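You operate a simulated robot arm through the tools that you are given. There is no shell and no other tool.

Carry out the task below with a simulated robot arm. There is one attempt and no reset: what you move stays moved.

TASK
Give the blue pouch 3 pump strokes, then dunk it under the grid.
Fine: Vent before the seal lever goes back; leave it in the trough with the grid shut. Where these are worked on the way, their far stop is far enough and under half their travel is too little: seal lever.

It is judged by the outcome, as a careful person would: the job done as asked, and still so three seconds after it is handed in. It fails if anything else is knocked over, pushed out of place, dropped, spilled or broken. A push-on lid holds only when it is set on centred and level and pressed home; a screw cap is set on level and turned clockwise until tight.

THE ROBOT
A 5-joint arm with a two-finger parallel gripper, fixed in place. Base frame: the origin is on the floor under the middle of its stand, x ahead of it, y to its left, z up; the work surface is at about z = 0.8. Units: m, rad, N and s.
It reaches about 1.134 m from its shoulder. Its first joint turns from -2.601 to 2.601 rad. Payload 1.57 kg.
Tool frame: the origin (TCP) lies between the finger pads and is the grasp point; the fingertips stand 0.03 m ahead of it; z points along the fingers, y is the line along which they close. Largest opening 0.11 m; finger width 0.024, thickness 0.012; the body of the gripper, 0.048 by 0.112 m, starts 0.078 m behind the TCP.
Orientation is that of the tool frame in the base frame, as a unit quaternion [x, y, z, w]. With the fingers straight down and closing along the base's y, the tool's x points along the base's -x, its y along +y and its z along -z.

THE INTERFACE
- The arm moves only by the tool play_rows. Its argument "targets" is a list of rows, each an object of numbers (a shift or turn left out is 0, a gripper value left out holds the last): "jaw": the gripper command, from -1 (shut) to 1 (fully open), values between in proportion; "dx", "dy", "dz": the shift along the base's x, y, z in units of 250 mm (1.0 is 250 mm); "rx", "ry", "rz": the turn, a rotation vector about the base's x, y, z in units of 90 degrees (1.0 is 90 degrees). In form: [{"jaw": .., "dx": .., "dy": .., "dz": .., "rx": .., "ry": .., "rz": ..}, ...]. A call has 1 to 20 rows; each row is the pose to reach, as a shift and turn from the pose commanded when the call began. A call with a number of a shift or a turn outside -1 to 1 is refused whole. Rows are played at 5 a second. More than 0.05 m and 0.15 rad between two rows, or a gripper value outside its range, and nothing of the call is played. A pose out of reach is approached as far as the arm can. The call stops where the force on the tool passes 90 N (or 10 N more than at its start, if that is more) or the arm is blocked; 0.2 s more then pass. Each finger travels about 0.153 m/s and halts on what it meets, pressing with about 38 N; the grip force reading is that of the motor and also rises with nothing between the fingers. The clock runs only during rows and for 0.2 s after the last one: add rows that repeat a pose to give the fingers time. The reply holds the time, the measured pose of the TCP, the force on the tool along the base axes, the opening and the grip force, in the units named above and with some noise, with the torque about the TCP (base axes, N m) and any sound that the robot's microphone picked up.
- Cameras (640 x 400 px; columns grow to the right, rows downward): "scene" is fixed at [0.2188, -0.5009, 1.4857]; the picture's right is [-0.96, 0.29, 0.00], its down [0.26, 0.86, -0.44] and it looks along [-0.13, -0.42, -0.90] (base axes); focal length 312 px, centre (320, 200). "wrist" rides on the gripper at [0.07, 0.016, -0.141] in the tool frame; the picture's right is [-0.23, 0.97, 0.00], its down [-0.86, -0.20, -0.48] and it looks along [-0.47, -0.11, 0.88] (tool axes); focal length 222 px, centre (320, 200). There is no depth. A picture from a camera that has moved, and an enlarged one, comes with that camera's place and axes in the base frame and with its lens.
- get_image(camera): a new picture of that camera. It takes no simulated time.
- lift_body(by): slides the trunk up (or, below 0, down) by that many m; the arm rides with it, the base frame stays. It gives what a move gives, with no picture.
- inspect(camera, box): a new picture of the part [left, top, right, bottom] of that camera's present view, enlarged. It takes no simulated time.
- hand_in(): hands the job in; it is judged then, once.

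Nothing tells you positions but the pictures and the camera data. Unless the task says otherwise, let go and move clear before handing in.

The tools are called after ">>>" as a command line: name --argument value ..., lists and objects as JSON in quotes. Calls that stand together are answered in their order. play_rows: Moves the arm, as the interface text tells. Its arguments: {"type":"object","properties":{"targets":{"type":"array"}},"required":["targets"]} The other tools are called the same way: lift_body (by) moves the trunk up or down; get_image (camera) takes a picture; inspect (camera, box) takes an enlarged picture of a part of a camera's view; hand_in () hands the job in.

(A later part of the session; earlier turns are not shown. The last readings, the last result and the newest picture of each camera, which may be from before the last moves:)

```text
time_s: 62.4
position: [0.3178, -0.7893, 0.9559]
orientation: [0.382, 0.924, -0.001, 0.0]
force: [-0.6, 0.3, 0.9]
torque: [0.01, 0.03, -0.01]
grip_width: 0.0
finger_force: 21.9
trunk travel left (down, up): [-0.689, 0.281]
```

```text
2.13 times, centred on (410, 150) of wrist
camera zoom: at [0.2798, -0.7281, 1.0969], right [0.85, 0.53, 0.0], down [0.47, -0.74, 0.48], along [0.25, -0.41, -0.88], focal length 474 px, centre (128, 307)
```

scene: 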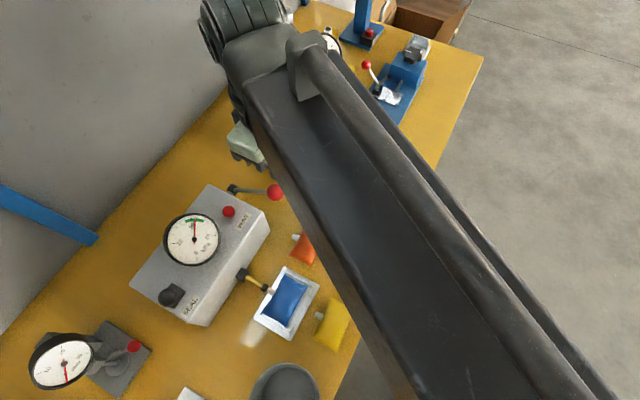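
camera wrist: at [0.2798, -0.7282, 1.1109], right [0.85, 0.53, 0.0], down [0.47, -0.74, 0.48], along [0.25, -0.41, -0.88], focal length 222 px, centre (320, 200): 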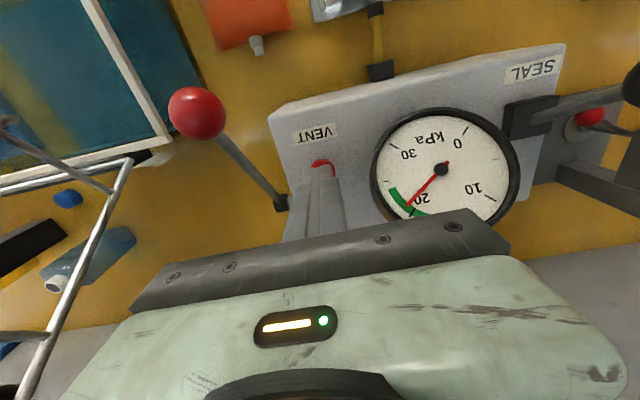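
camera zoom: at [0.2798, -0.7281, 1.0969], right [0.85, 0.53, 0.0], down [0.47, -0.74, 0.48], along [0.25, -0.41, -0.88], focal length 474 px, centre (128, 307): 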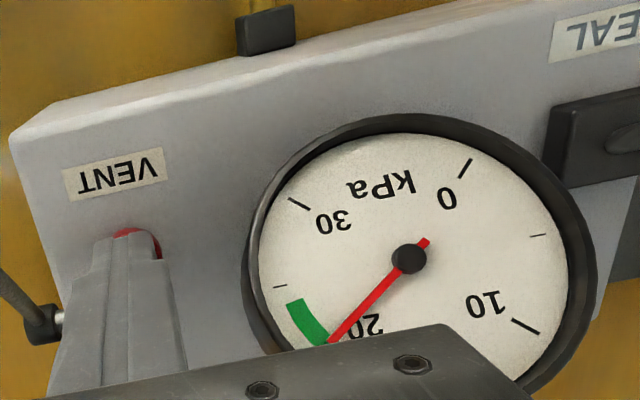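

>>> lift_body --by -0.006

>>> inspect --camera "wrist" --box '[260, 60, 560, 240]'

```text
time_s: 63.0
position: [0.3189, -0.7889, 0.9501]
orientation: [0.381, 0.924, -0.001, 0.001]
force: [0.2, -1.5, 3.9]
torque: [-0.03, -0.03, -0.01]
grip_width: 0.0002
finger_force: 21.0
trunk travel left (down, up): [-0.683, 0.287]
heard: click
```

```text
2.13 times, centred on (410, 150) of wrist
camera zoom: at [0.2798, -0.7281, 1.091], right [0.85, 0.53, 0.0], down [0.47, -0.74, 0.48], along [0.25, -0.41, -0.88], focal length 474 px, centre (128, 307)
```

zoom: 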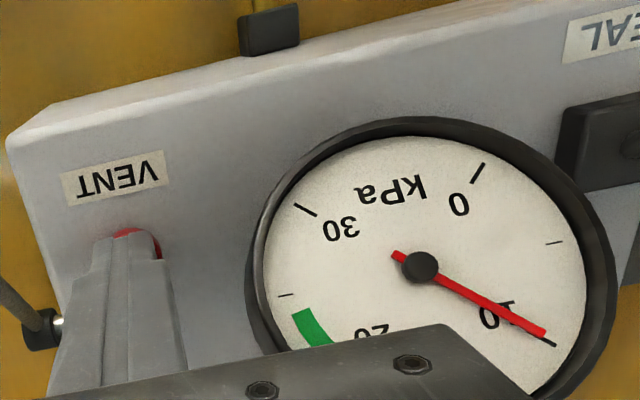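

A click, and the needle is falling. I'll hold until it reads zero.

>>> play_rows --targets '[{"jaw": -1}, {"jaw": -1}, {"jaw": -1}, {"jaw": -1}, {"jaw": -1}, {"jaw": -1}, {"jaw": -1}, {"jaw": -1}]'

>>> inspect --camera "wrist" --box '[260, 60, 560, 240]'

```text
time_s: 64.8
position: [0.318, -0.7892, 0.9508]
orientation: [0.381, 0.924, -0.001, 0.001]
force: [0.4, -1.0, 3.1]
torque: [-0.02, -0.02, -0.03]
grip_width: 0.0
finger_force: 21.5
trunk travel left (down, up): [-0.683, 0.287]
```

```text
2.13 times, centred on (410, 150) of wrist
camera zoom: at [0.2798, -0.728, 1.091], right [0.85, 0.53, 0.0], down [0.47, -0.74, 0.48], along [0.25, -0.41, -0.88], focal length 474 px, centre (128, 307)
```

zoom: 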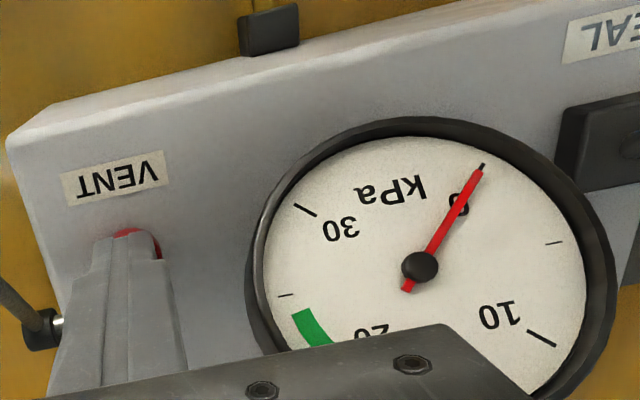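

Vented to zero. Now I'll rise and go to the front side of the seal lever to push it back.

>>> lift_body --by 0.15

>>> play_rows --targets '[{"jaw": -1, "dx": 0.056, "dy": 0.144}, {"dx": 0.112, "dy": 0.288}, {"dx": 0.168, "dy": 0.432}, {"dx": 0.224, "dy": 0.576}, {"dx": 0.281, "dy": 0.721}, {"dx": 0.281, "dy": 0.721}, {"dx": 0.281, "dy": 0.721}]'

>>> get_image --camera "wrist"

>>> get_image --camera "scene"

```text
time_s: 66.5
position: [0.3185, -0.7897, 1.0996]
orientation: [0.381, 0.925, -0.003, 0.0]
force: [0.0, 0.2, 0.4]
torque: [-0.03, 0.01, -0.01]
grip_width: 0.0
finger_force: 22.0
trunk travel left (down, up): [-0.833, 0.137]
```

```text
time_s: 68.1
position: [0.3858, -0.609, 1.0997]
orientation: [0.38, 0.925, -0.002, 0.0]
force: [-0.8, -0.5, -1.0]
torque: [0.0, 0.0, -0.03]
grip_width: 0.0
finger_force: 21.1
trunk travel left (down, up): [-0.833, 0.137]
```

```text
taken
camera wrist: at [0.3471, -0.548, 1.2408], right [0.85, 0.53, 0.0], down [0.47, -0.74, 0.48], along [0.25, -0.41, -0.88], focal length 222 px, centre (320, 200)
```

wrist: 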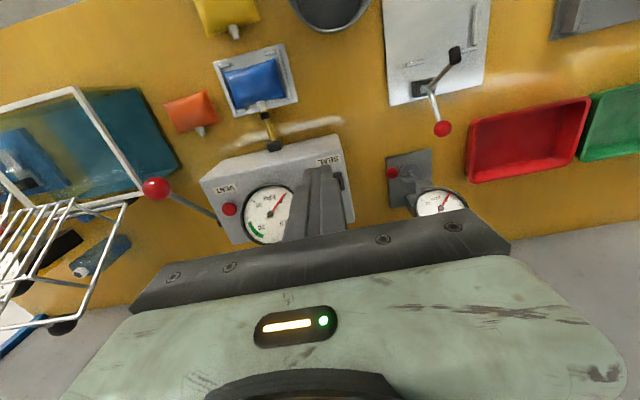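

```text
taken
```

scene: 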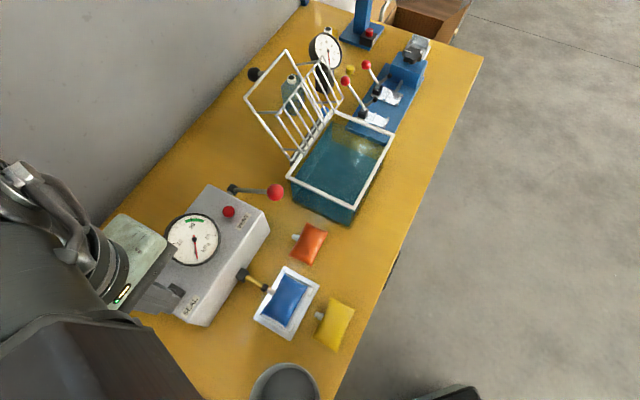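

>>> lift_body --by -0.104

>>> play_rows --targets '[{"jaw": -1, "dx": 0.03, "dy": -0.03}, {"dx": 0.06, "dy": -0.06}, {"dx": 0.085, "dy": -0.085}, {"dx": 0.11, "dy": -0.11}, {"dx": 0.135, "dy": -0.135}, {"dx": 0.16, "dy": -0.16}, {"dx": 0.185, "dy": -0.185}, {"dx": 0.21, "dy": -0.21}, {"dx": 0.232, "dy": -0.232}]'

>>> get_image --camera "wrist"

>>> inspect --camera "scene" --box '[110, 220, 330, 345]'

```text
time_s: 69.5
position: [0.3844, -0.6092, 0.9964]
orientation: [0.381, 0.925, -0.001, 0.001]
force: [-0.6, 0.1, -0.3]
torque: [0.01, 0.0, 0.0]
grip_width: 0.0001
finger_force: 21.6
trunk travel left (down, up): [-0.729, 0.241]
```

```text
time_s: 71.5
position: [0.4414, -0.6651, 0.9975]
orientation: [0.381, 0.924, -0.001, 0.0]
force: [-7.8, 8.5, 3.1]
torque: [0.22, 0.21, 0.0]
grip_width: 0.0001
finger_force: 21.4
trunk travel left (down, up): [-0.729, 0.241]
```

```text
taken
camera wrist: at [0.4043, -0.605, 1.1379], right [0.85, 0.53, 0.0], down [0.47, -0.74, 0.48], along [0.25, -0.41, -0.88], focal length 222 px, centre (320, 200)
```

wrist: 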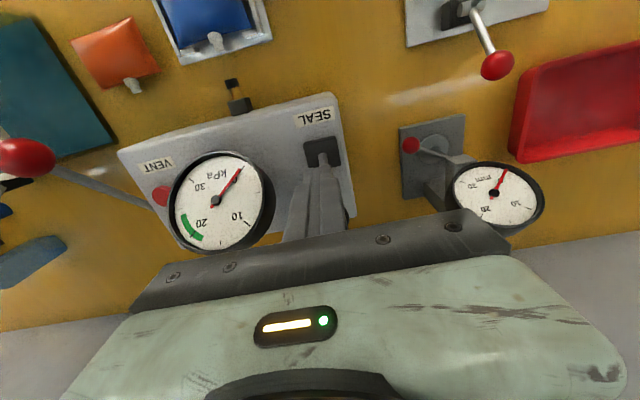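

```text
2.91 times, centred on (220, 282) of scene
camera zoom: at [0.2188, -0.5009, 1.4857], right [-0.96, 0.29, 0.0], down [0.26, 0.86, -0.44], along [-0.13, -0.42, -0.9], focal length 909 px, centre (611, -40)
```

zoom: 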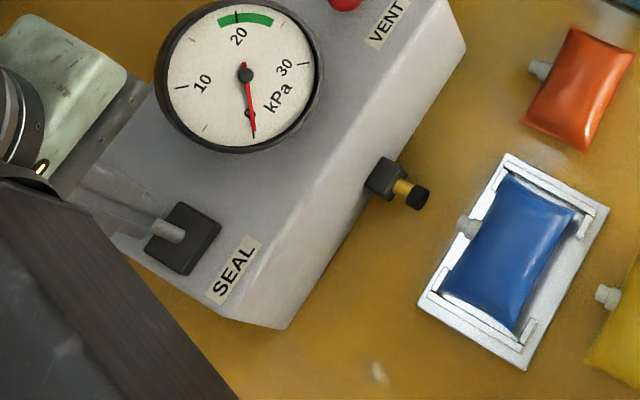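

The nozzle has retracted. A final few millimetres to make sure the lever reaches its back stop.

>>> play_rows --targets '[{"jaw": -1, "dx": 0.006, "dy": -0.006}, {"dx": 0.012, "dy": -0.012}, {"dx": 0.016, "dy": -0.016}]'

>>> inspect --camera "scene" --box '[110, 220, 330, 345]'

```text
time_s: 72.3
position: [0.4419, -0.6675, 0.9991]
orientation: [0.382, 0.924, -0.001, -0.001]
force: [-27.5, 21.3, 7.1]
torque: [0.53, 0.72, 0.05]
grip_width: 0.0002
finger_force: 21.3
trunk travel left (down, up): [-0.729, 0.241]
```

```text
2.91 times, centred on (220, 282) of scene
camera zoom: at [0.2188, -0.5009, 1.4857], right [-0.96, 0.29, 0.0], down [0.26, 0.86, -0.44], along [-0.13, -0.42, -0.9], focal length 909 px, centre (611, -40)
```

zoom: 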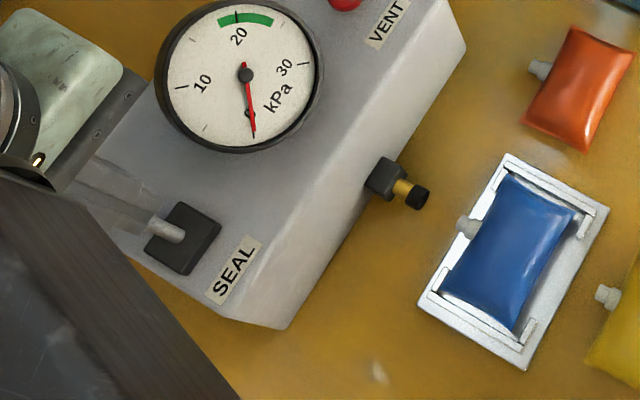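

Back stop confirmed. Backing off and rising.

>>> play_rows --targets '[{"jaw": -1, "dx": -0.04, "dy": 0.04}, {"dx": -0.08, "dy": 0.08}, {"dx": -0.12, "dy": 0.12}, {"dx": -0.12, "dy": 0.12}]'

>>> lift_body --by 0.1

>>> get_image --camera "wrist"

>>> inspect --camera "scene" --box '[110, 220, 330, 345]'

```text
time_s: 73.3
position: [0.4179, -0.6407, 0.9955]
orientation: [0.382, 0.924, -0.001, 0.001]
force: [0.1, 0.0, -0.1]
torque: [-0.01, -0.01, -0.02]
grip_width: 0.0001
finger_force: 21.4
trunk travel left (down, up): [-0.729, 0.241]
```

```text
time_s: 74.6
position: [0.4182, -0.6413, 1.0965]
orientation: [0.38, 0.925, -0.002, 0.001]
force: [-0.6, -0.1, 0.1]
torque: [0.04, 0.0, 0.02]
grip_width: 0.0001
finger_force: 21.0
trunk travel left (down, up): [-0.829, 0.141]
```

```text
taken
camera wrist: at [0.3792, -0.58, 1.2368], right [0.85, 0.53, 0.0], down [0.47, -0.74, 0.48], along [0.25, -0.41, -0.88], focal length 222 px, centre (320, 200)
```

wrist: 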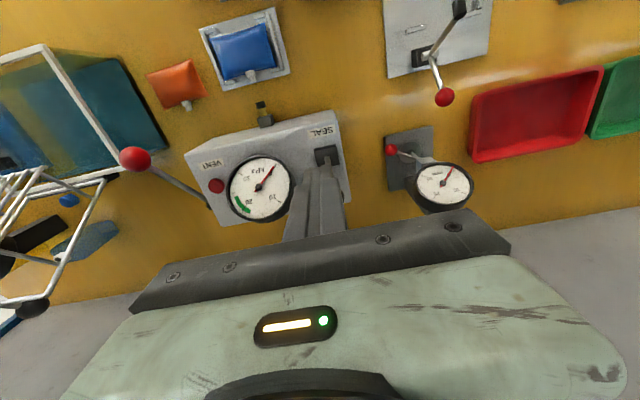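

```text
2.91 times, centred on (220, 282) of scene
camera zoom: at [0.2188, -0.5009, 1.4857], right [-0.96, 0.29, 0.0], down [0.26, 0.86, -0.44], along [-0.13, -0.42, -0.9], focal length 909 px, centre (611, -40)
```

zoom: 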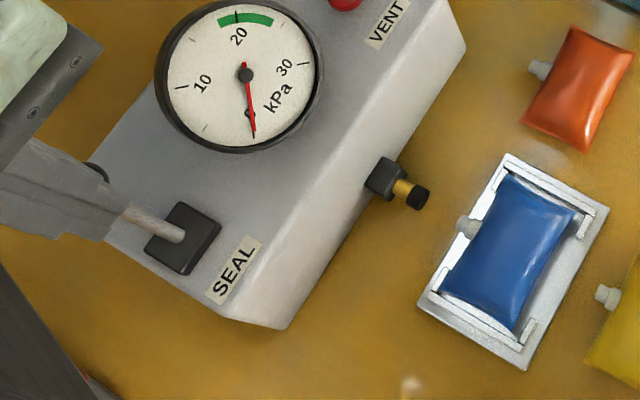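

The lever is fully back, gauge at zero, pouch undisturbed. Opening and going back over the pouch to pick it up.

>>> play_rows --targets '[{"jaw": -0.4, "dx": -0.125, "dy": 0.021}, {"jaw": 0.3, "dx": -0.25, "dy": 0.042}, {"jaw": 1, "dx": -0.375, "dy": 0.063}, {"jaw": 1, "dx": -0.5, "dy": 0.084}, {"jaw": 1, "dx": -0.624, "dy": 0.105}, {"jaw": 1, "dx": -0.624, "dy": 0.105}, {"jaw": 1, "dx": -0.624, "dy": 0.105}]'

>>> lift_body --by -0.18

>>> inspect --camera "wrist" --box '[220, 90, 420, 240]'

```text
time_s: 76.2
position: [0.2601, -0.6144, 1.0953]
orientation: [0.381, 0.924, -0.001, 0.0]
force: [-0.3, -0.3, 0.2]
torque: [-0.01, 0.01, -0.01]
grip_width: 0.1102
finger_force: 0.0
trunk travel left (down, up): [-0.829, 0.141]
```

```text
time_s: 78.2
position: [0.2609, -0.6153, 0.9159]
orientation: [0.381, 0.924, 0.0, 0.001]
force: [-0.3, -0.2, 0.0]
torque: [0.01, -0.01, 0.0]
grip_width: 0.1101
finger_force: 0.0
trunk travel left (down, up): [-0.649, 0.321]
```

```text
2.67 times, centred on (320, 165) of wrist
camera zoom: at [0.2221, -0.5536, 1.0569], right [0.85, 0.53, 0.0], down [0.47, -0.74, 0.48], along [0.25, -0.41, -0.88], focal length 592 px, centre (320, 293)
```

zoom: 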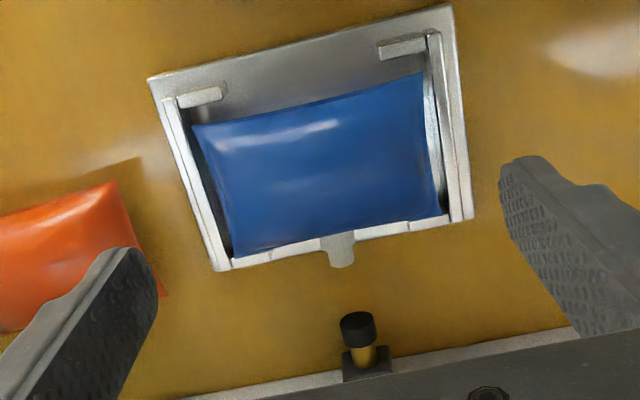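

>>> lift_body --by -0.06

>>> play_rows --targets '[{"jaw": 0.8}, {"jaw": 0.7}, {"jaw": 0.5}, {"jaw": 0.4}, {"jaw": 0.4}, {"jaw": 0.4}]'

>>> lift_body --by 0.03

>>> get_image --camera "wrist"

```text
time_s: 79.2
position: [0.2606, -0.6154, 0.8563]
orientation: [0.381, 0.925, -0.001, 0.0]
force: [0.3, 0.7, -0.1]
torque: [0.06, 0.01, -0.01]
grip_width: 0.1098
finger_force: 0.2
trunk travel left (down, up): [-0.589, 0.381]
```

```text
time_s: 80.6
position: [0.2596, -0.614, 0.8564]
orientation: [0.381, 0.925, -0.002, 0.0]
force: [0.1, -0.3, 1.5]
torque: [-0.06, 0.06, 0.04]
grip_width: 0.0888
finger_force: 38.2
trunk travel left (down, up): [-0.589, 0.381]
```

```text
time_s: 81.4
position: [0.2602, -0.6138, 0.8854]
orientation: [0.381, 0.924, -0.001, 0.0]
force: [-0.2, 0.7, -0.4]
torque: [0.02, 0.01, 0.01]
grip_width: 0.0885
finger_force: 37.7
trunk travel left (down, up): [-0.619, 0.351]
```

```text
taken
camera wrist: at [0.2221, -0.5536, 1.0269], right [0.85, 0.53, 0.0], down [0.47, -0.74, 0.48], along [0.25, -0.41, -0.88], focal length 222 px, centre (320, 200)
```

wrist: 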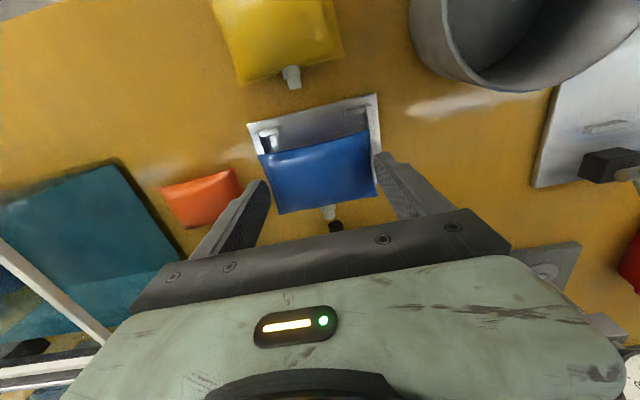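

The pouch is held. Raising it above the trough rim and carrying it over the open trough.

>>> lift_body --by 0.185

>>> play_rows --targets '[{"jaw": 0.4, "dx": -0.1, "dy": -0.112}, {"dx": -0.2, "dy": -0.225}, {"dx": -0.3, "dy": -0.337}, {"dx": -0.4, "dy": -0.45}, {"dx": -0.5, "dy": -0.562}, {"dx": -0.6, "dy": -0.675}, {"dx": -0.7, "dy": -0.787}, {"dx": -0.805, "dy": -0.901}, {"dx": -0.805, "dy": -0.901}, {"dx": -0.805, "dy": -0.901}]'

>>> get_image --camera "wrist"

>>> get_image --camera "scene"

```text
time_s: 83.4
position: [0.2602, -0.6138, 1.0713]
orientation: [0.382, 0.924, 0.0, 0.0]
force: [0.4, 1.2, -0.3]
torque: [0.0, -0.03, 0.04]
grip_width: 0.0882
finger_force: 37.9
trunk travel left (down, up): [-0.804, 0.166]
```

```text
time_s: 85.6
position: [0.0596, -0.8438, 1.0705]
orientation: [0.38, 0.925, -0.001, 0.001]
force: [1.5, 0.7, -0.6]
torque: [0.0, 0.01, -0.02]
grip_width: 0.0882
finger_force: 38.9
trunk travel left (down, up): [-0.804, 0.166]
```

```text
taken
camera wrist: at [0.0222, -0.7828, 1.2119], right [0.85, 0.53, 0.0], down [0.47, -0.74, 0.48], along [0.25, -0.41, -0.88], focal length 222 px, centre (320, 200)
```

wrist: 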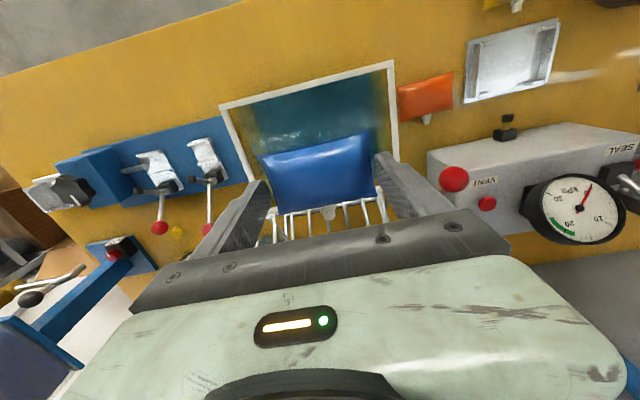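

```text
taken
```

scene: 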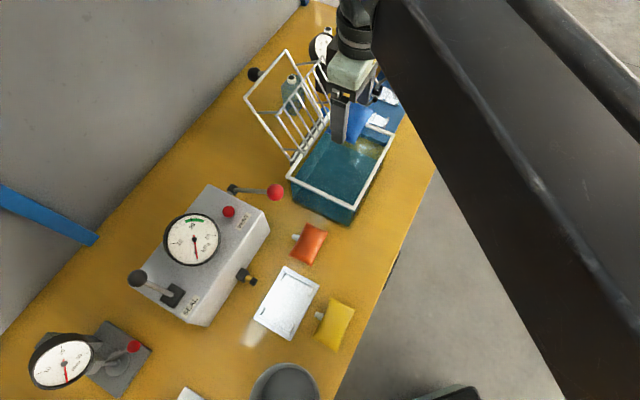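

The pouch hangs over the middle of the trough, clear of the rack. Lowering in stages.

>>> lift_body --by -0.11

>>> get_image --camera "wrist"

>>> inspect --camera "scene" --box '[230, 20, 430, 230]'

```text
time_s: 87.0
position: [0.0591, -0.8438, 0.9596]
orientation: [0.382, 0.924, -0.001, 0.002]
force: [0.2, -0.3, 0.4]
torque: [0.01, 0.01, -0.01]
grip_width: 0.0886
finger_force: 37.8
trunk travel left (down, up): [-0.694, 0.276]
```

```text
taken
camera wrist: at [0.0222, -0.7828, 1.1019], right [0.85, 0.53, 0.0], down [0.47, -0.74, 0.48], along [0.25, -0.41, -0.88], focal length 222 px, centre (320, 200)
```

wrist: 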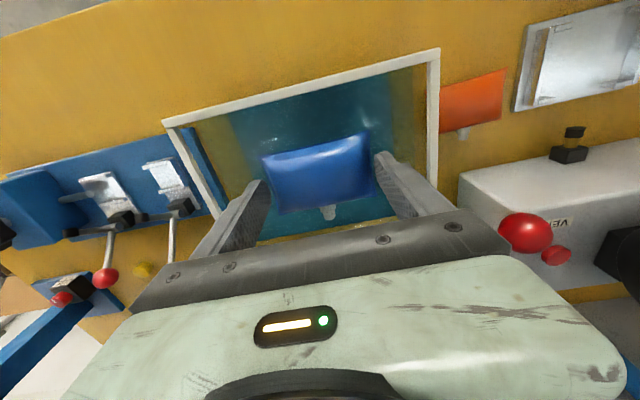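

```text
1.90 times, centred on (330, 125) of scene
camera zoom: at [0.2188, -0.5009, 1.4857], right [-0.96, 0.29, 0.0], down [0.26, 0.86, -0.44], along [-0.13, -0.42, -0.9], focal length 595 px, centre (301, 343)
```

zoom: 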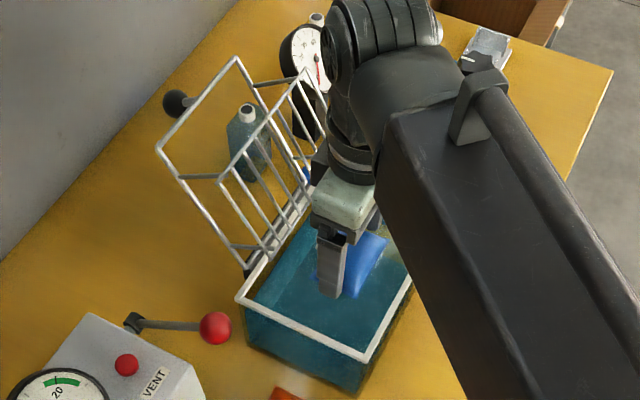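

>>> inspect --camera "wrist" --box '[220, 90, 420, 240]'

>>> inspect --camera "scene" --box '[290, 90, 400, 200]'

```text
2.67 times, centred on (320, 165) of wrist
camera zoom: at [0.0222, -0.7828, 1.1019], right [0.85, 0.53, 0.0], down [0.47, -0.74, 0.48], along [0.25, -0.41, -0.88], focal length 592 px, centre (320, 293)
```

zoom: 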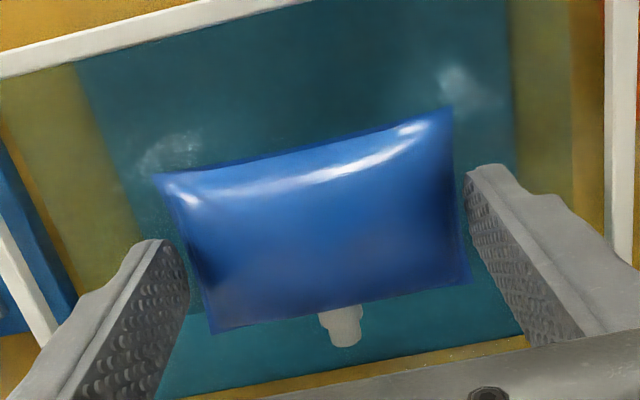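

```text
3.64 times, centred on (345, 145) of scene
camera zoom: at [0.2188, -0.5009, 1.4857], right [-0.96, 0.29, 0.0], down [0.26, 0.86, -0.44], along [-0.13, -0.42, -0.9], focal length 1136 px, centre (229, 400)
```

zoom: 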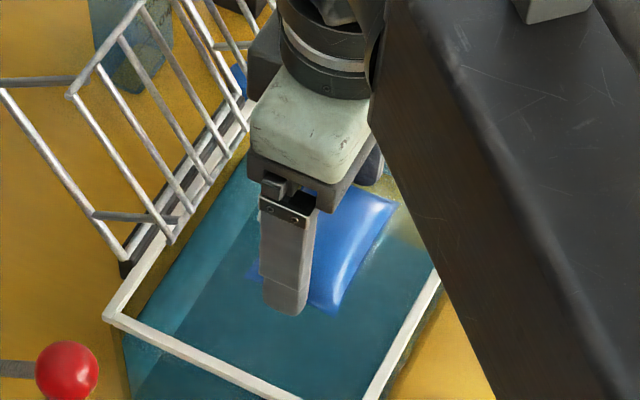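

>>> lift_body --by -0.03

>>> inspect --camera "wrist" --box '[200, 70, 440, 240]'

>>> inspect --camera "scene" --box '[290, 90, 400, 200]'

```text
time_s: 87.8
position: [0.06, -0.8443, 0.9305]
orientation: [0.381, 0.925, -0.002, -0.001]
force: [0.7, -0.6, 0.3]
torque: [0.02, -0.04, -0.01]
grip_width: 0.0888
finger_force: 38.3
trunk travel left (down, up): [-0.664, 0.306]
```

```text
2.35 times, centred on (320, 155) of wrist
camera zoom: at [0.0222, -0.7828, 1.0718], right [0.85, 0.53, 0.0], down [0.47, -0.74, 0.48], along [0.25, -0.41, -0.88], focal length 523 px, centre (320, 306)
```

zoom: 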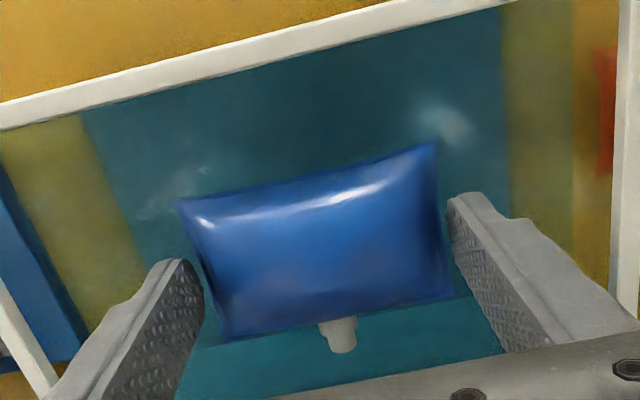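

```text
3.64 times, centred on (345, 145) of scene
camera zoom: at [0.2188, -0.5009, 1.4857], right [-0.96, 0.29, 0.0], down [0.26, 0.86, -0.44], along [-0.13, -0.42, -0.9], focal length 1136 px, centre (229, 400)
```

zoom: 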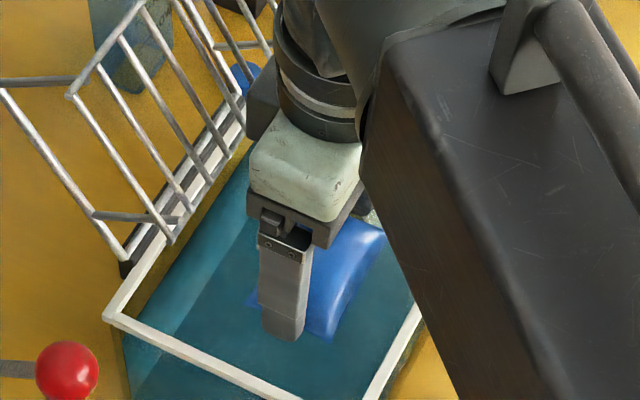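

The water line shows at roughly z 0.89 on the end wall, so the pouch is just touching the surface. I'll lower another 30 mm into the water and release.

>>> lift_body --by -0.03

>>> inspect --camera "wrist" --box '[200, 70, 440, 240]'

```text
time_s: 88.5
position: [0.0606, -0.8423, 0.9007]
orientation: [0.381, 0.924, -0.001, 0.001]
force: [0.7, 0.8, 0.9]
torque: [0.03, -0.01, -0.01]
grip_width: 0.0887
finger_force: 38.0
trunk travel left (down, up): [-0.634, 0.336]
```

```text
2.35 times, centred on (320, 155) of wrist
camera zoom: at [0.0222, -0.7827, 1.0419], right [0.85, 0.53, 0.0], down [0.47, -0.74, 0.48], along [0.25, -0.41, -0.88], focal length 523 px, centre (320, 306)
```

zoom: 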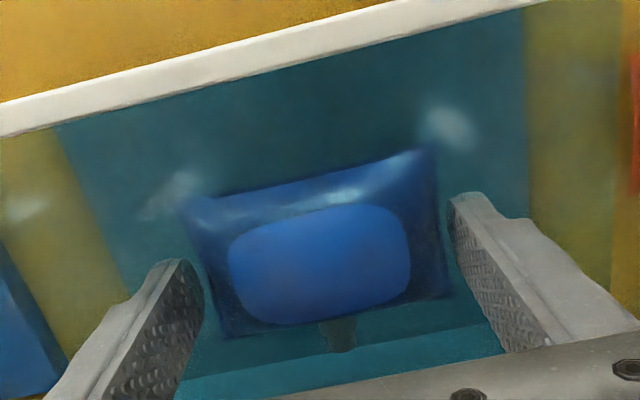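

The pouch is now mostly submerged, with only the top of its dome above water. Releasing gently.

>>> play_rows --targets '[{"jaw": 0.65}, {"jaw": 0.7}, {"jaw": 0.8}, {"jaw": 0.9}, {"jaw": 1.0}, {"jaw": 1.0}, {"jaw": 1.0}]'

>>> inspect --camera "wrist" --box '[200, 70, 440, 240]'

```text
time_s: 90.1
position: [0.0595, -0.8428, 0.9009]
orientation: [0.381, 0.924, -0.001, 0.0]
force: [0.7, 0.3, -0.3]
torque: [0.01, -0.01, -0.06]
grip_width: 0.1099
finger_force: 0.0
trunk travel left (down, up): [-0.634, 0.336]
```

```text
2.35 times, centred on (320, 155) of wrist
camera zoom: at [0.0222, -0.7828, 1.0419], right [0.85, 0.53, 0.0], down [0.47, -0.74, 0.48], along [0.25, -0.41, -0.88], focal length 523 px, centre (320, 306)
```

zoom: 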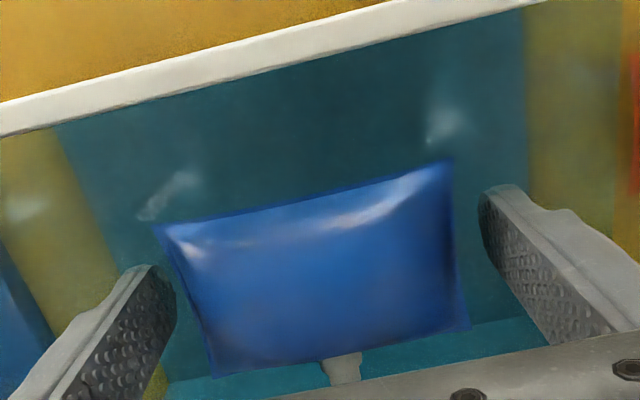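

The pouch floats in the trough, so the grid will have to push it under. Withdrawing upward and looking at the grid.

>>> lift_body --by 0.24

>>> get_image --camera "wrist"

>>> inspect --camera "scene" --box '[230, 20, 430, 230]'

```text
time_s: 92.6
position: [0.0598, -0.8427, 1.142]
orientation: [0.381, 0.924, -0.001, 0.0]
force: [-0.1, -0.6, -0.4]
torque: [0.01, 0.0, -0.02]
grip_width: 0.1102
finger_force: 0.1
trunk travel left (down, up): [-0.874, 0.096]
```

```text
taken
camera wrist: at [0.0222, -0.7829, 1.2818], right [0.85, 0.53, 0.0], down [0.47, -0.74, 0.48], along [0.25, -0.41, -0.88], focal length 222 px, centre (320, 200)
```

wrist: 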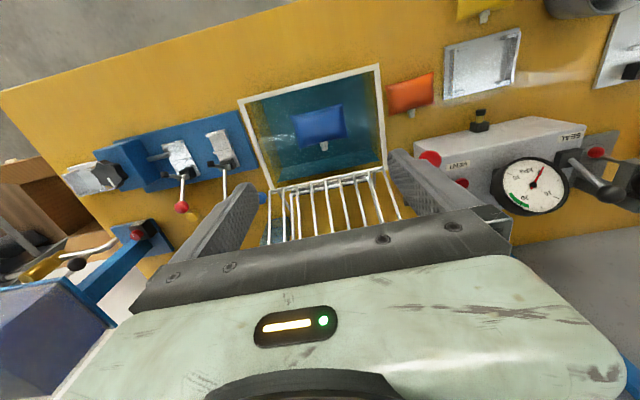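

```text
1.90 times, centred on (330, 125) of scene
camera zoom: at [0.2188, -0.5009, 1.4857], right [-0.96, 0.29, 0.0], down [0.26, 0.86, -0.44], along [-0.13, -0.42, -0.9], focal length 595 px, centre (301, 343)
```

zoom: 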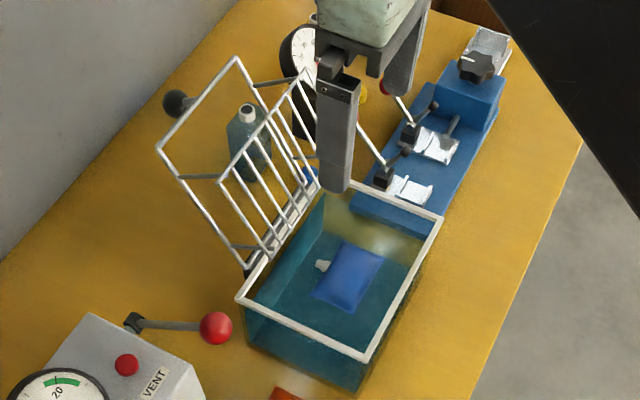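

The pouch floats mid-trough. To shut the grid under control, I'll turn the tool 90° so the fingers can straddle the grid's top bar, front and back. First rotate here, well above everything, and look.

>>> play_rows --targets '[{"jaw": 1, "rz": 0.083}, {"rz": 0.167}, {"rz": 0.25}, {"rz": 0.333}, {"rz": 0.417}, {"rz": 0.5}, {"rz": 0.583}, {"rz": 0.667}, {"rz": 0.75}, {"rz": 0.833}, {"rz": 0.917}, {"rz": 1.0}, {"rz": 1.0}]'

>>> get_image --camera "wrist"

>>> get_image --camera "scene"

```text
time_s: 95.4
position: [0.0596, -0.8426, 1.141]
orientation: [-0.386, 0.923, -0.001, 0.002]
force: [-0.8, -0.4, -0.4]
torque: [0.01, 0.01, -0.05]
grip_width: 0.1099
finger_force: 0.0
trunk travel left (down, up): [-0.874, 0.096]
```

```text
taken
camera wrist: at [-0.0011, -0.8813, 1.2818], right [-0.53, 0.85, 0.0], down [0.74, 0.47, 0.48], along [0.41, 0.25, -0.88], focal length 222 px, centre (320, 200)
```

wrist: 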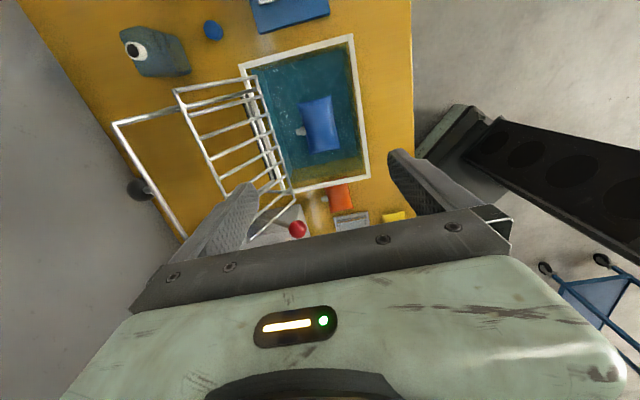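

```text
taken
```

scene: 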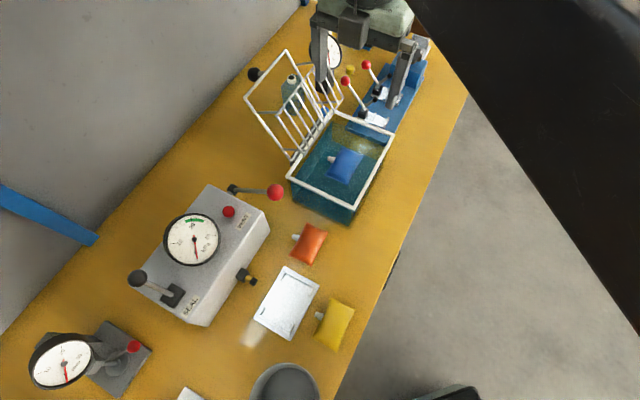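

>>> inspect --camera "wrist" --box '[100, 60, 300, 240]'

>>> inspect --camera "scene" --box '[240, 40, 350, 170]'

>>> inspect --camera "wrist" --box '[230, 20, 390, 210]'

```text
2.22 times, centred on (200, 150) of wrist
camera zoom: at [-0.0011, -0.8813, 1.2818], right [-0.53, 0.85, 0.0], down [0.74, 0.47, 0.48], along [0.41, 0.25, -0.88], focal length 494 px, centre (587, 311)
```

zoom: 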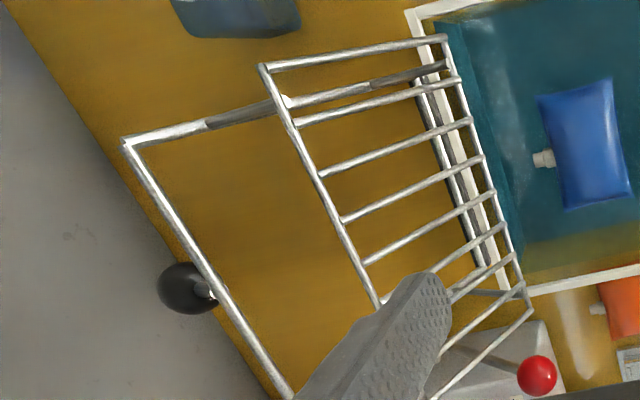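

```text
3.08 times, centred on (295, 105) of scene
camera zoom: at [0.2188, -0.5009, 1.4857], right [-0.96, 0.29, 0.0], down [0.26, 0.86, -0.44], along [-0.13, -0.42, -0.9], focal length 962 px, centre (397, 492)
```

zoom: 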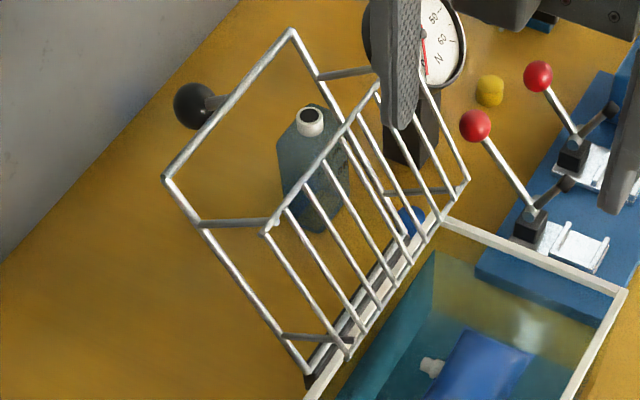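

```text
2.11 times, centred on (310, 115) of wrist
camera zoom: at [-0.0011, -0.8813, 1.2818], right [-0.53, 0.85, 0.0], down [0.74, 0.47, 0.48], along [0.41, 0.25, -0.88], focal length 468 px, centre (341, 379)
```

zoom: 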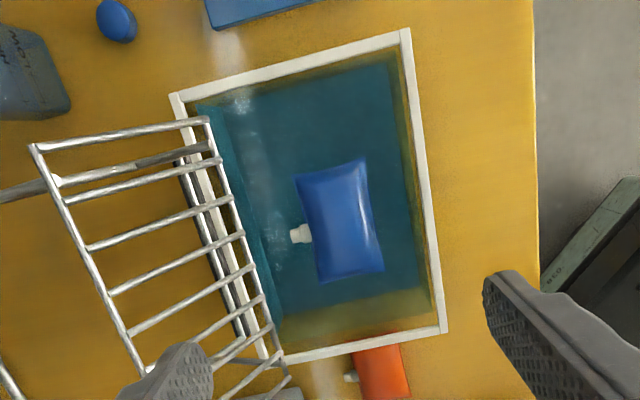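

Good view: the grid's top bar is near N-offset behind the hinge, z≈1.07, with the rack bar ~70 mm in front of it and the handle at its middle. I'll raise a bit and position the fingers above the top bar, one on each side, beside the handle.

>>> lift_body --by 0.05

>>> play_rows --targets '[{"jaw": 0.6, "dx": 0.116, "dy": -0.083}, {"jaw": 0.2, "dx": 0.232, "dy": -0.167}, {"jaw": 0.0, "dx": 0.348, "dy": -0.25}, {"jaw": 0.0, "dx": 0.464, "dy": -0.334}, {"jaw": 0.0, "dx": 0.579, "dy": -0.417}, {"jaw": 0.0, "dx": 0.579, "dy": -0.417}, {"jaw": 0.0, "dx": 0.579, "dy": -0.417}]'

>>> get_image --camera "wrist"

>>> inspect --camera "wrist" --box '[200, 80, 440, 250]'

>>> get_image --camera "scene"

```text
time_s: 96.4
position: [0.0592, -0.8425, 1.1906]
orientation: [-0.384, 0.923, 0.0, 0.001]
force: [-0.2, -0.6, -0.2]
torque: [0.0, 0.03, 0.01]
grip_width: 0.11
finger_force: 0.0
trunk travel left (down, up): [-0.924, 0.046]
```

```text
time_s: 98.0
position: [0.1952, -0.886, 1.192]
orientation: [-0.385, 0.923, -0.001, 0.001]
force: [0.6, 0.6, 0.4]
torque: [0.01, 0.02, 0.04]
grip_width: 0.0551
finger_force: 0.0
out of reach, approached as far as the arm can: row 3, 4, 5, 6, 7
trunk travel left (down, up): [-0.924, 0.046]
```

```text
taken
camera wrist: at [0.1339, -0.9227, 1.3319], right [-0.53, 0.85, 0.0], down [0.74, 0.47, 0.48], along [0.41, 0.25, -0.88], focal length 222 px, centre (320, 200)
```

wrist: 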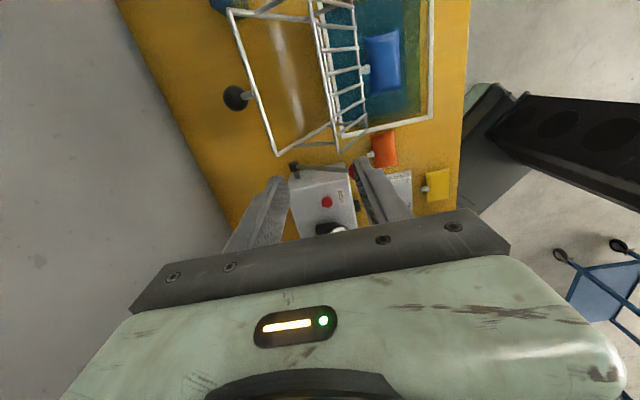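

```text
2.35 times, centred on (320, 165) of wrist
camera zoom: at [0.1339, -0.9227, 1.3319], right [-0.53, 0.85, 0.0], down [0.74, 0.47, 0.48], along [0.41, 0.25, -0.88], focal length 523 px, centre (320, 282)
```

zoom: 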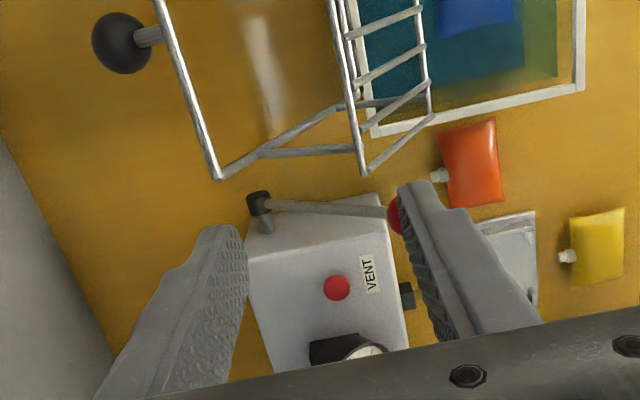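

```text
taken
```

scene: 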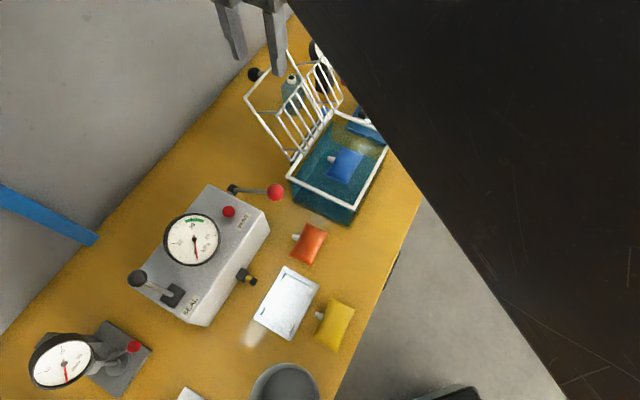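

The top bar is beyond reach with vertical fingers (r≈0.97 vs 0.907). Tilting the hand outward ~22° extends the reach, so I'll tilt in place first and check.

>>> play_rows --targets '[{"jaw": 0.09, "rx": -0.043, "ry": -0.043, "dz": 0.004}, {"rx": -0.086, "ry": -0.086, "dz": 0.017}, {"rx": -0.13, "ry": -0.13, "dz": 0.038}, {"rx": -0.173, "ry": -0.173, "dz": 0.066}, {"rx": -0.173, "ry": -0.173, "dz": 0.066}]'

>>> get_image --camera "wrist"

```text
time_s: 99.2
position: [0.1944, -0.8842, 1.2083]
orientation: [-0.377, 0.906, -0.177, 0.075]
force: [-0.4, -0.7, 0.0]
torque: [0.02, -0.02, 0.0]
grip_width: 0.0599
finger_force: 0.0
trunk travel left (down, up): [-0.924, 0.046]
```

```text
taken
camera wrist: at [0.0959, -0.8847, 1.333], right [-0.48, 0.8, -0.37], down [0.61, 0.6, 0.52], along [0.63, 0.03, -0.77], focal length 222 px, centre (320, 200)
```

wrist: 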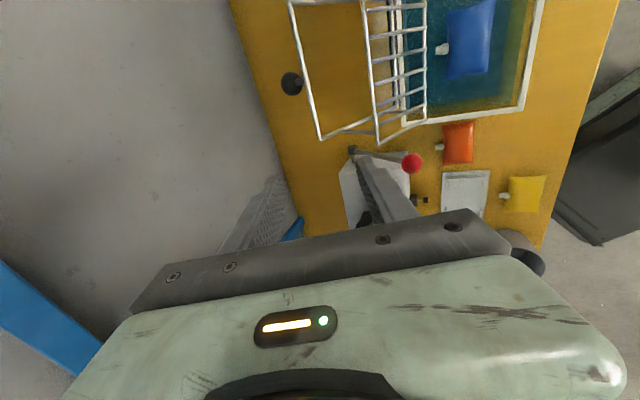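

Tilt works as predicted. Now extending over the bar.

>>> play_rows --targets '[{"jaw": 0.09, "dx": 0.024, "dy": -0.075}, {"dx": 0.047, "dy": -0.15}, {"dx": 0.071, "dy": -0.225}, {"dx": 0.071, "dy": -0.225}, {"dx": 0.071, "dy": -0.225}]'

>>> get_image --camera "wrist"

>>> get_image --camera "scene"

```text
time_s: 100.4
position: [0.211, -0.9373, 1.2088]
orientation: [-0.377, 0.906, -0.177, 0.074]
force: [0.0, 0.5, -0.4]
torque: [-0.03, 0.01, -0.03]
grip_width: 0.0602
finger_force: 0.0
out of reach, approached as far as the arm can: row 3, 4, 5
trunk travel left (down, up): [-0.924, 0.046]
```

```text
taken
camera wrist: at [0.1139, -0.9386, 1.333], right [-0.48, 0.8, -0.37], down [0.61, 0.6, 0.52], along [0.63, 0.03, -0.77], focal length 222 px, centre (320, 200)
```

wrist: 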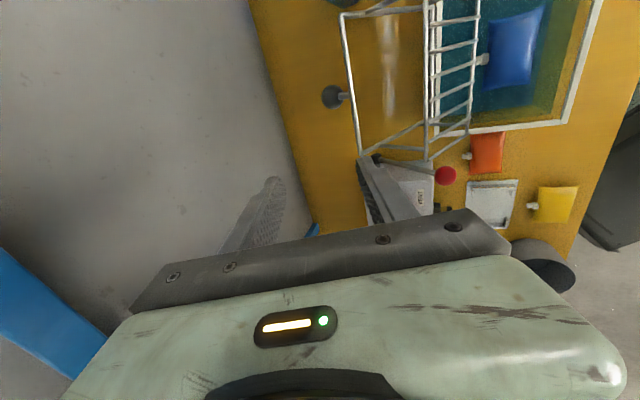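

```text
taken
```

scene: 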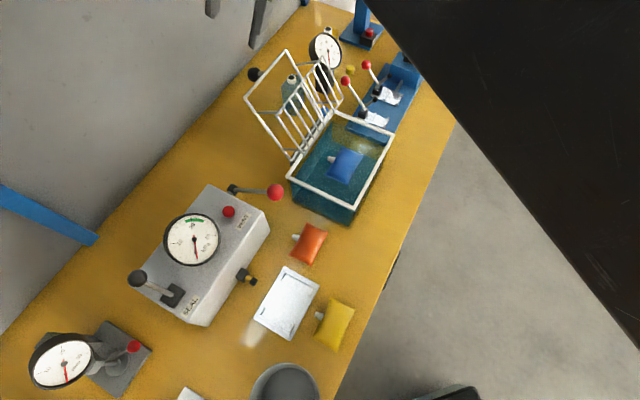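

>>> lift_body --by -0.09

>>> get_image --camera "wrist"

>>> inspect --camera "scene" --box '[220, 0, 370, 170]'

```text
time_s: 101.6
position: [0.211, -0.9368, 1.1185]
orientation: [-0.377, 0.906, -0.177, 0.073]
force: [-0.6, 1.1, 0.1]
torque: [-0.02, 0.02, -0.02]
grip_width: 0.0599
finger_force: 0.0
trunk travel left (down, up): [-0.834, 0.136]
```

```text
taken
camera wrist: at [0.1138, -0.9385, 1.243], right [-0.48, 0.8, -0.37], down [0.61, 0.6, 0.52], along [0.63, 0.03, -0.77], focal length 222 px, centre (320, 200)
```

wrist: 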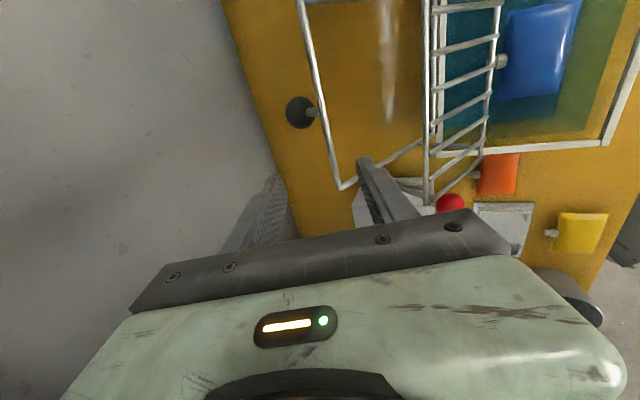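

```text
2.35 times, centred on (295, 85) of scene
camera zoom: at [0.2188, -0.5009, 1.4857], right [-0.96, 0.29, 0.0], down [0.26, 0.86, -0.44], along [-0.13, -0.42, -0.9], focal length 735 px, centre (379, 471)
```

zoom: 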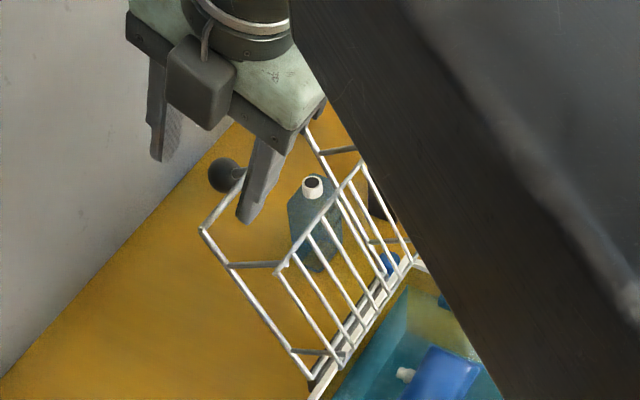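

The bar lies between the two fingers. Lowering further in two steps, watching force.

>>> lift_body --by -0.03

>>> get_image --camera "wrist"

>>> inspect --camera "scene" --box '[230, 20, 350, 150]'

```text
time_s: 102.4
position: [0.2109, -0.9374, 1.0886]
orientation: [-0.378, 0.906, -0.177, 0.073]
force: [-0.5, 0.3, 0.4]
torque: [0.02, -0.01, 0.02]
grip_width: 0.0601
finger_force: 0.1
trunk travel left (down, up): [-0.804, 0.166]
```

```text
taken
camera wrist: at [0.1138, -0.9385, 1.213], right [-0.48, 0.8, -0.37], down [0.61, 0.6, 0.52], along [0.63, 0.03, -0.77], focal length 222 px, centre (320, 200)
```

wrist: 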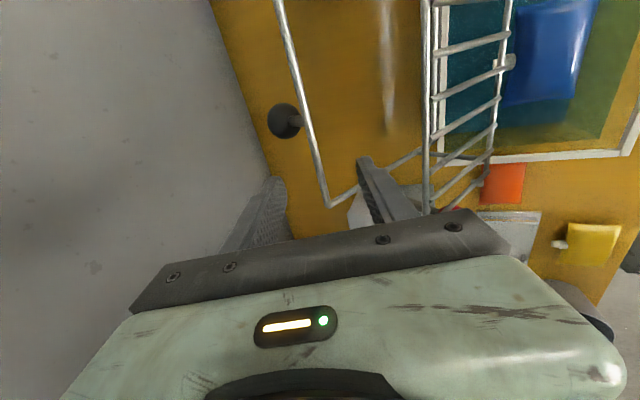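

```text
3.08 times, centred on (290, 85) of scene
camera zoom: at [0.2188, -0.5009, 1.4857], right [-0.96, 0.29, 0.0], down [0.26, 0.86, -0.44], along [-0.13, -0.42, -0.9], focal length 962 px, centre (412, 554)
```

zoom: 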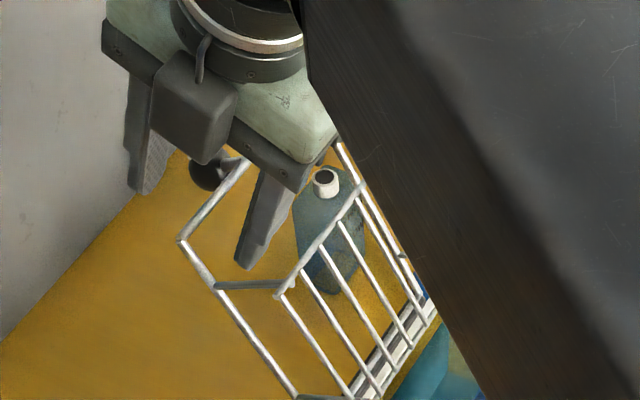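

>>> lift_body --by -0.025

>>> play_rows --targets '[{"jaw": -0.1}, {"jaw": -0.3}, {"jaw": -0.4}, {"jaw": -0.4}]'

>>> get_image --camera "wrist"

>>> inspect --camera "scene" --box '[230, 20, 350, 150]'

```text
time_s: 103.1
position: [0.2113, -0.9376, 1.0632]
orientation: [-0.377, 0.906, -0.177, 0.074]
force: [-0.2, 0.4, 0.0]
torque: [0.03, 0.01, -0.01]
grip_width: 0.0598
finger_force: 0.1
trunk travel left (down, up): [-0.779, 0.191]
```

```text
time_s: 104.1
position: [0.2122, -0.9371, 1.0629]
orientation: [-0.377, 0.906, -0.177, 0.073]
force: [0.0, -0.2, 0.1]
torque: [0.04, 0.02, -0.02]
grip_width: 0.033
finger_force: 0.0
trunk travel left (down, up): [-0.779, 0.191]
```

```text
taken
camera wrist: at [0.1138, -0.9385, 1.188], right [-0.48, 0.8, -0.37], down [0.61, 0.6, 0.52], along [0.63, 0.03, -0.77], focal length 222 px, centre (320, 200)
```

wrist: 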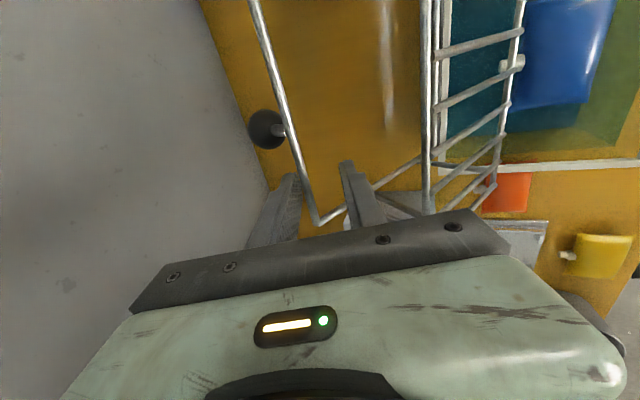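

```text
3.08 times, centred on (290, 85) of scene
camera zoom: at [0.2188, -0.5009, 1.4857], right [-0.96, 0.29, 0.0], down [0.26, 0.86, -0.44], along [-0.13, -0.42, -0.9], focal length 962 px, centre (412, 554)
```

zoom: 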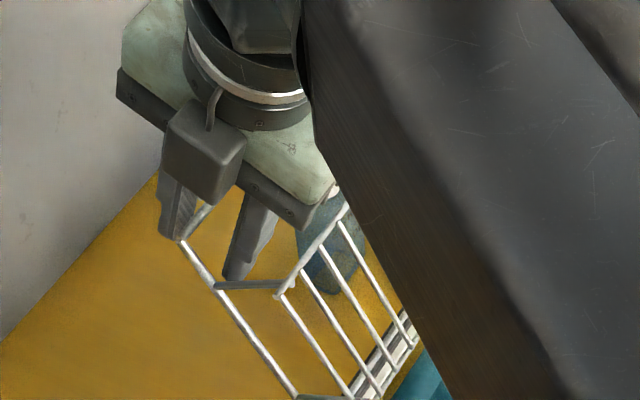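

The top bar is caged between the fingers. Now I'll swing the grid forward gently.

>>> play_rows --targets '[{"jaw": -0.4, "dx": -0.03, "dy": 0.03}, {"dx": -0.06, "dy": 0.06}, {"dx": -0.085, "dy": 0.085}, {"dx": -0.11, "dy": 0.11}, {"dx": -0.135, "dy": 0.135}]'

>>> get_image --camera "wrist"

>>> inspect --camera "scene" --box '[230, 20, 350, 170]'

```text
time_s: 105.3
position: [0.1776, -0.9036, 1.0632]
orientation: [-0.377, 0.906, -0.177, 0.074]
force: [-0.3, -0.5, 0.1]
torque: [0.02, 0.03, -0.02]
grip_width: 0.0332
finger_force: 0.0
trunk travel left (down, up): [-0.779, 0.191]
```

```text
taken
camera wrist: at [0.0799, -0.9061, 1.1879], right [-0.48, 0.8, -0.37], down [0.61, 0.6, 0.52], along [0.63, 0.03, -0.77], focal length 222 px, centre (320, 200)
```

wrist: 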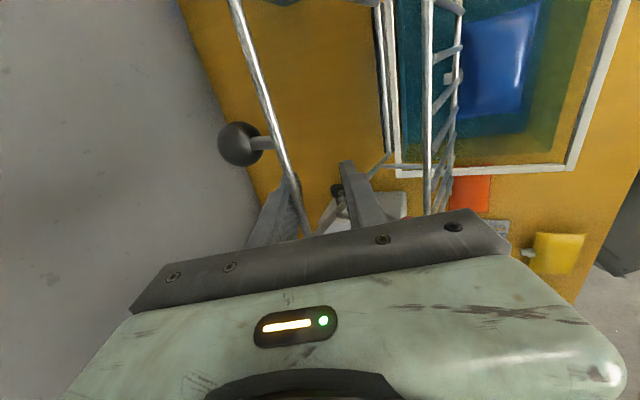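

```text
2.67 times, centred on (290, 95) of scene
camera zoom: at [0.2188, -0.5009, 1.4857], right [-0.96, 0.29, 0.0], down [0.26, 0.86, -0.44], along [-0.13, -0.42, -0.9], focal length 833 px, centre (400, 480)
```

zoom: 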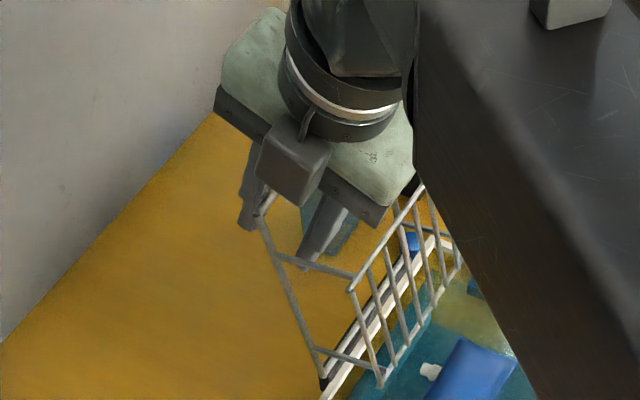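

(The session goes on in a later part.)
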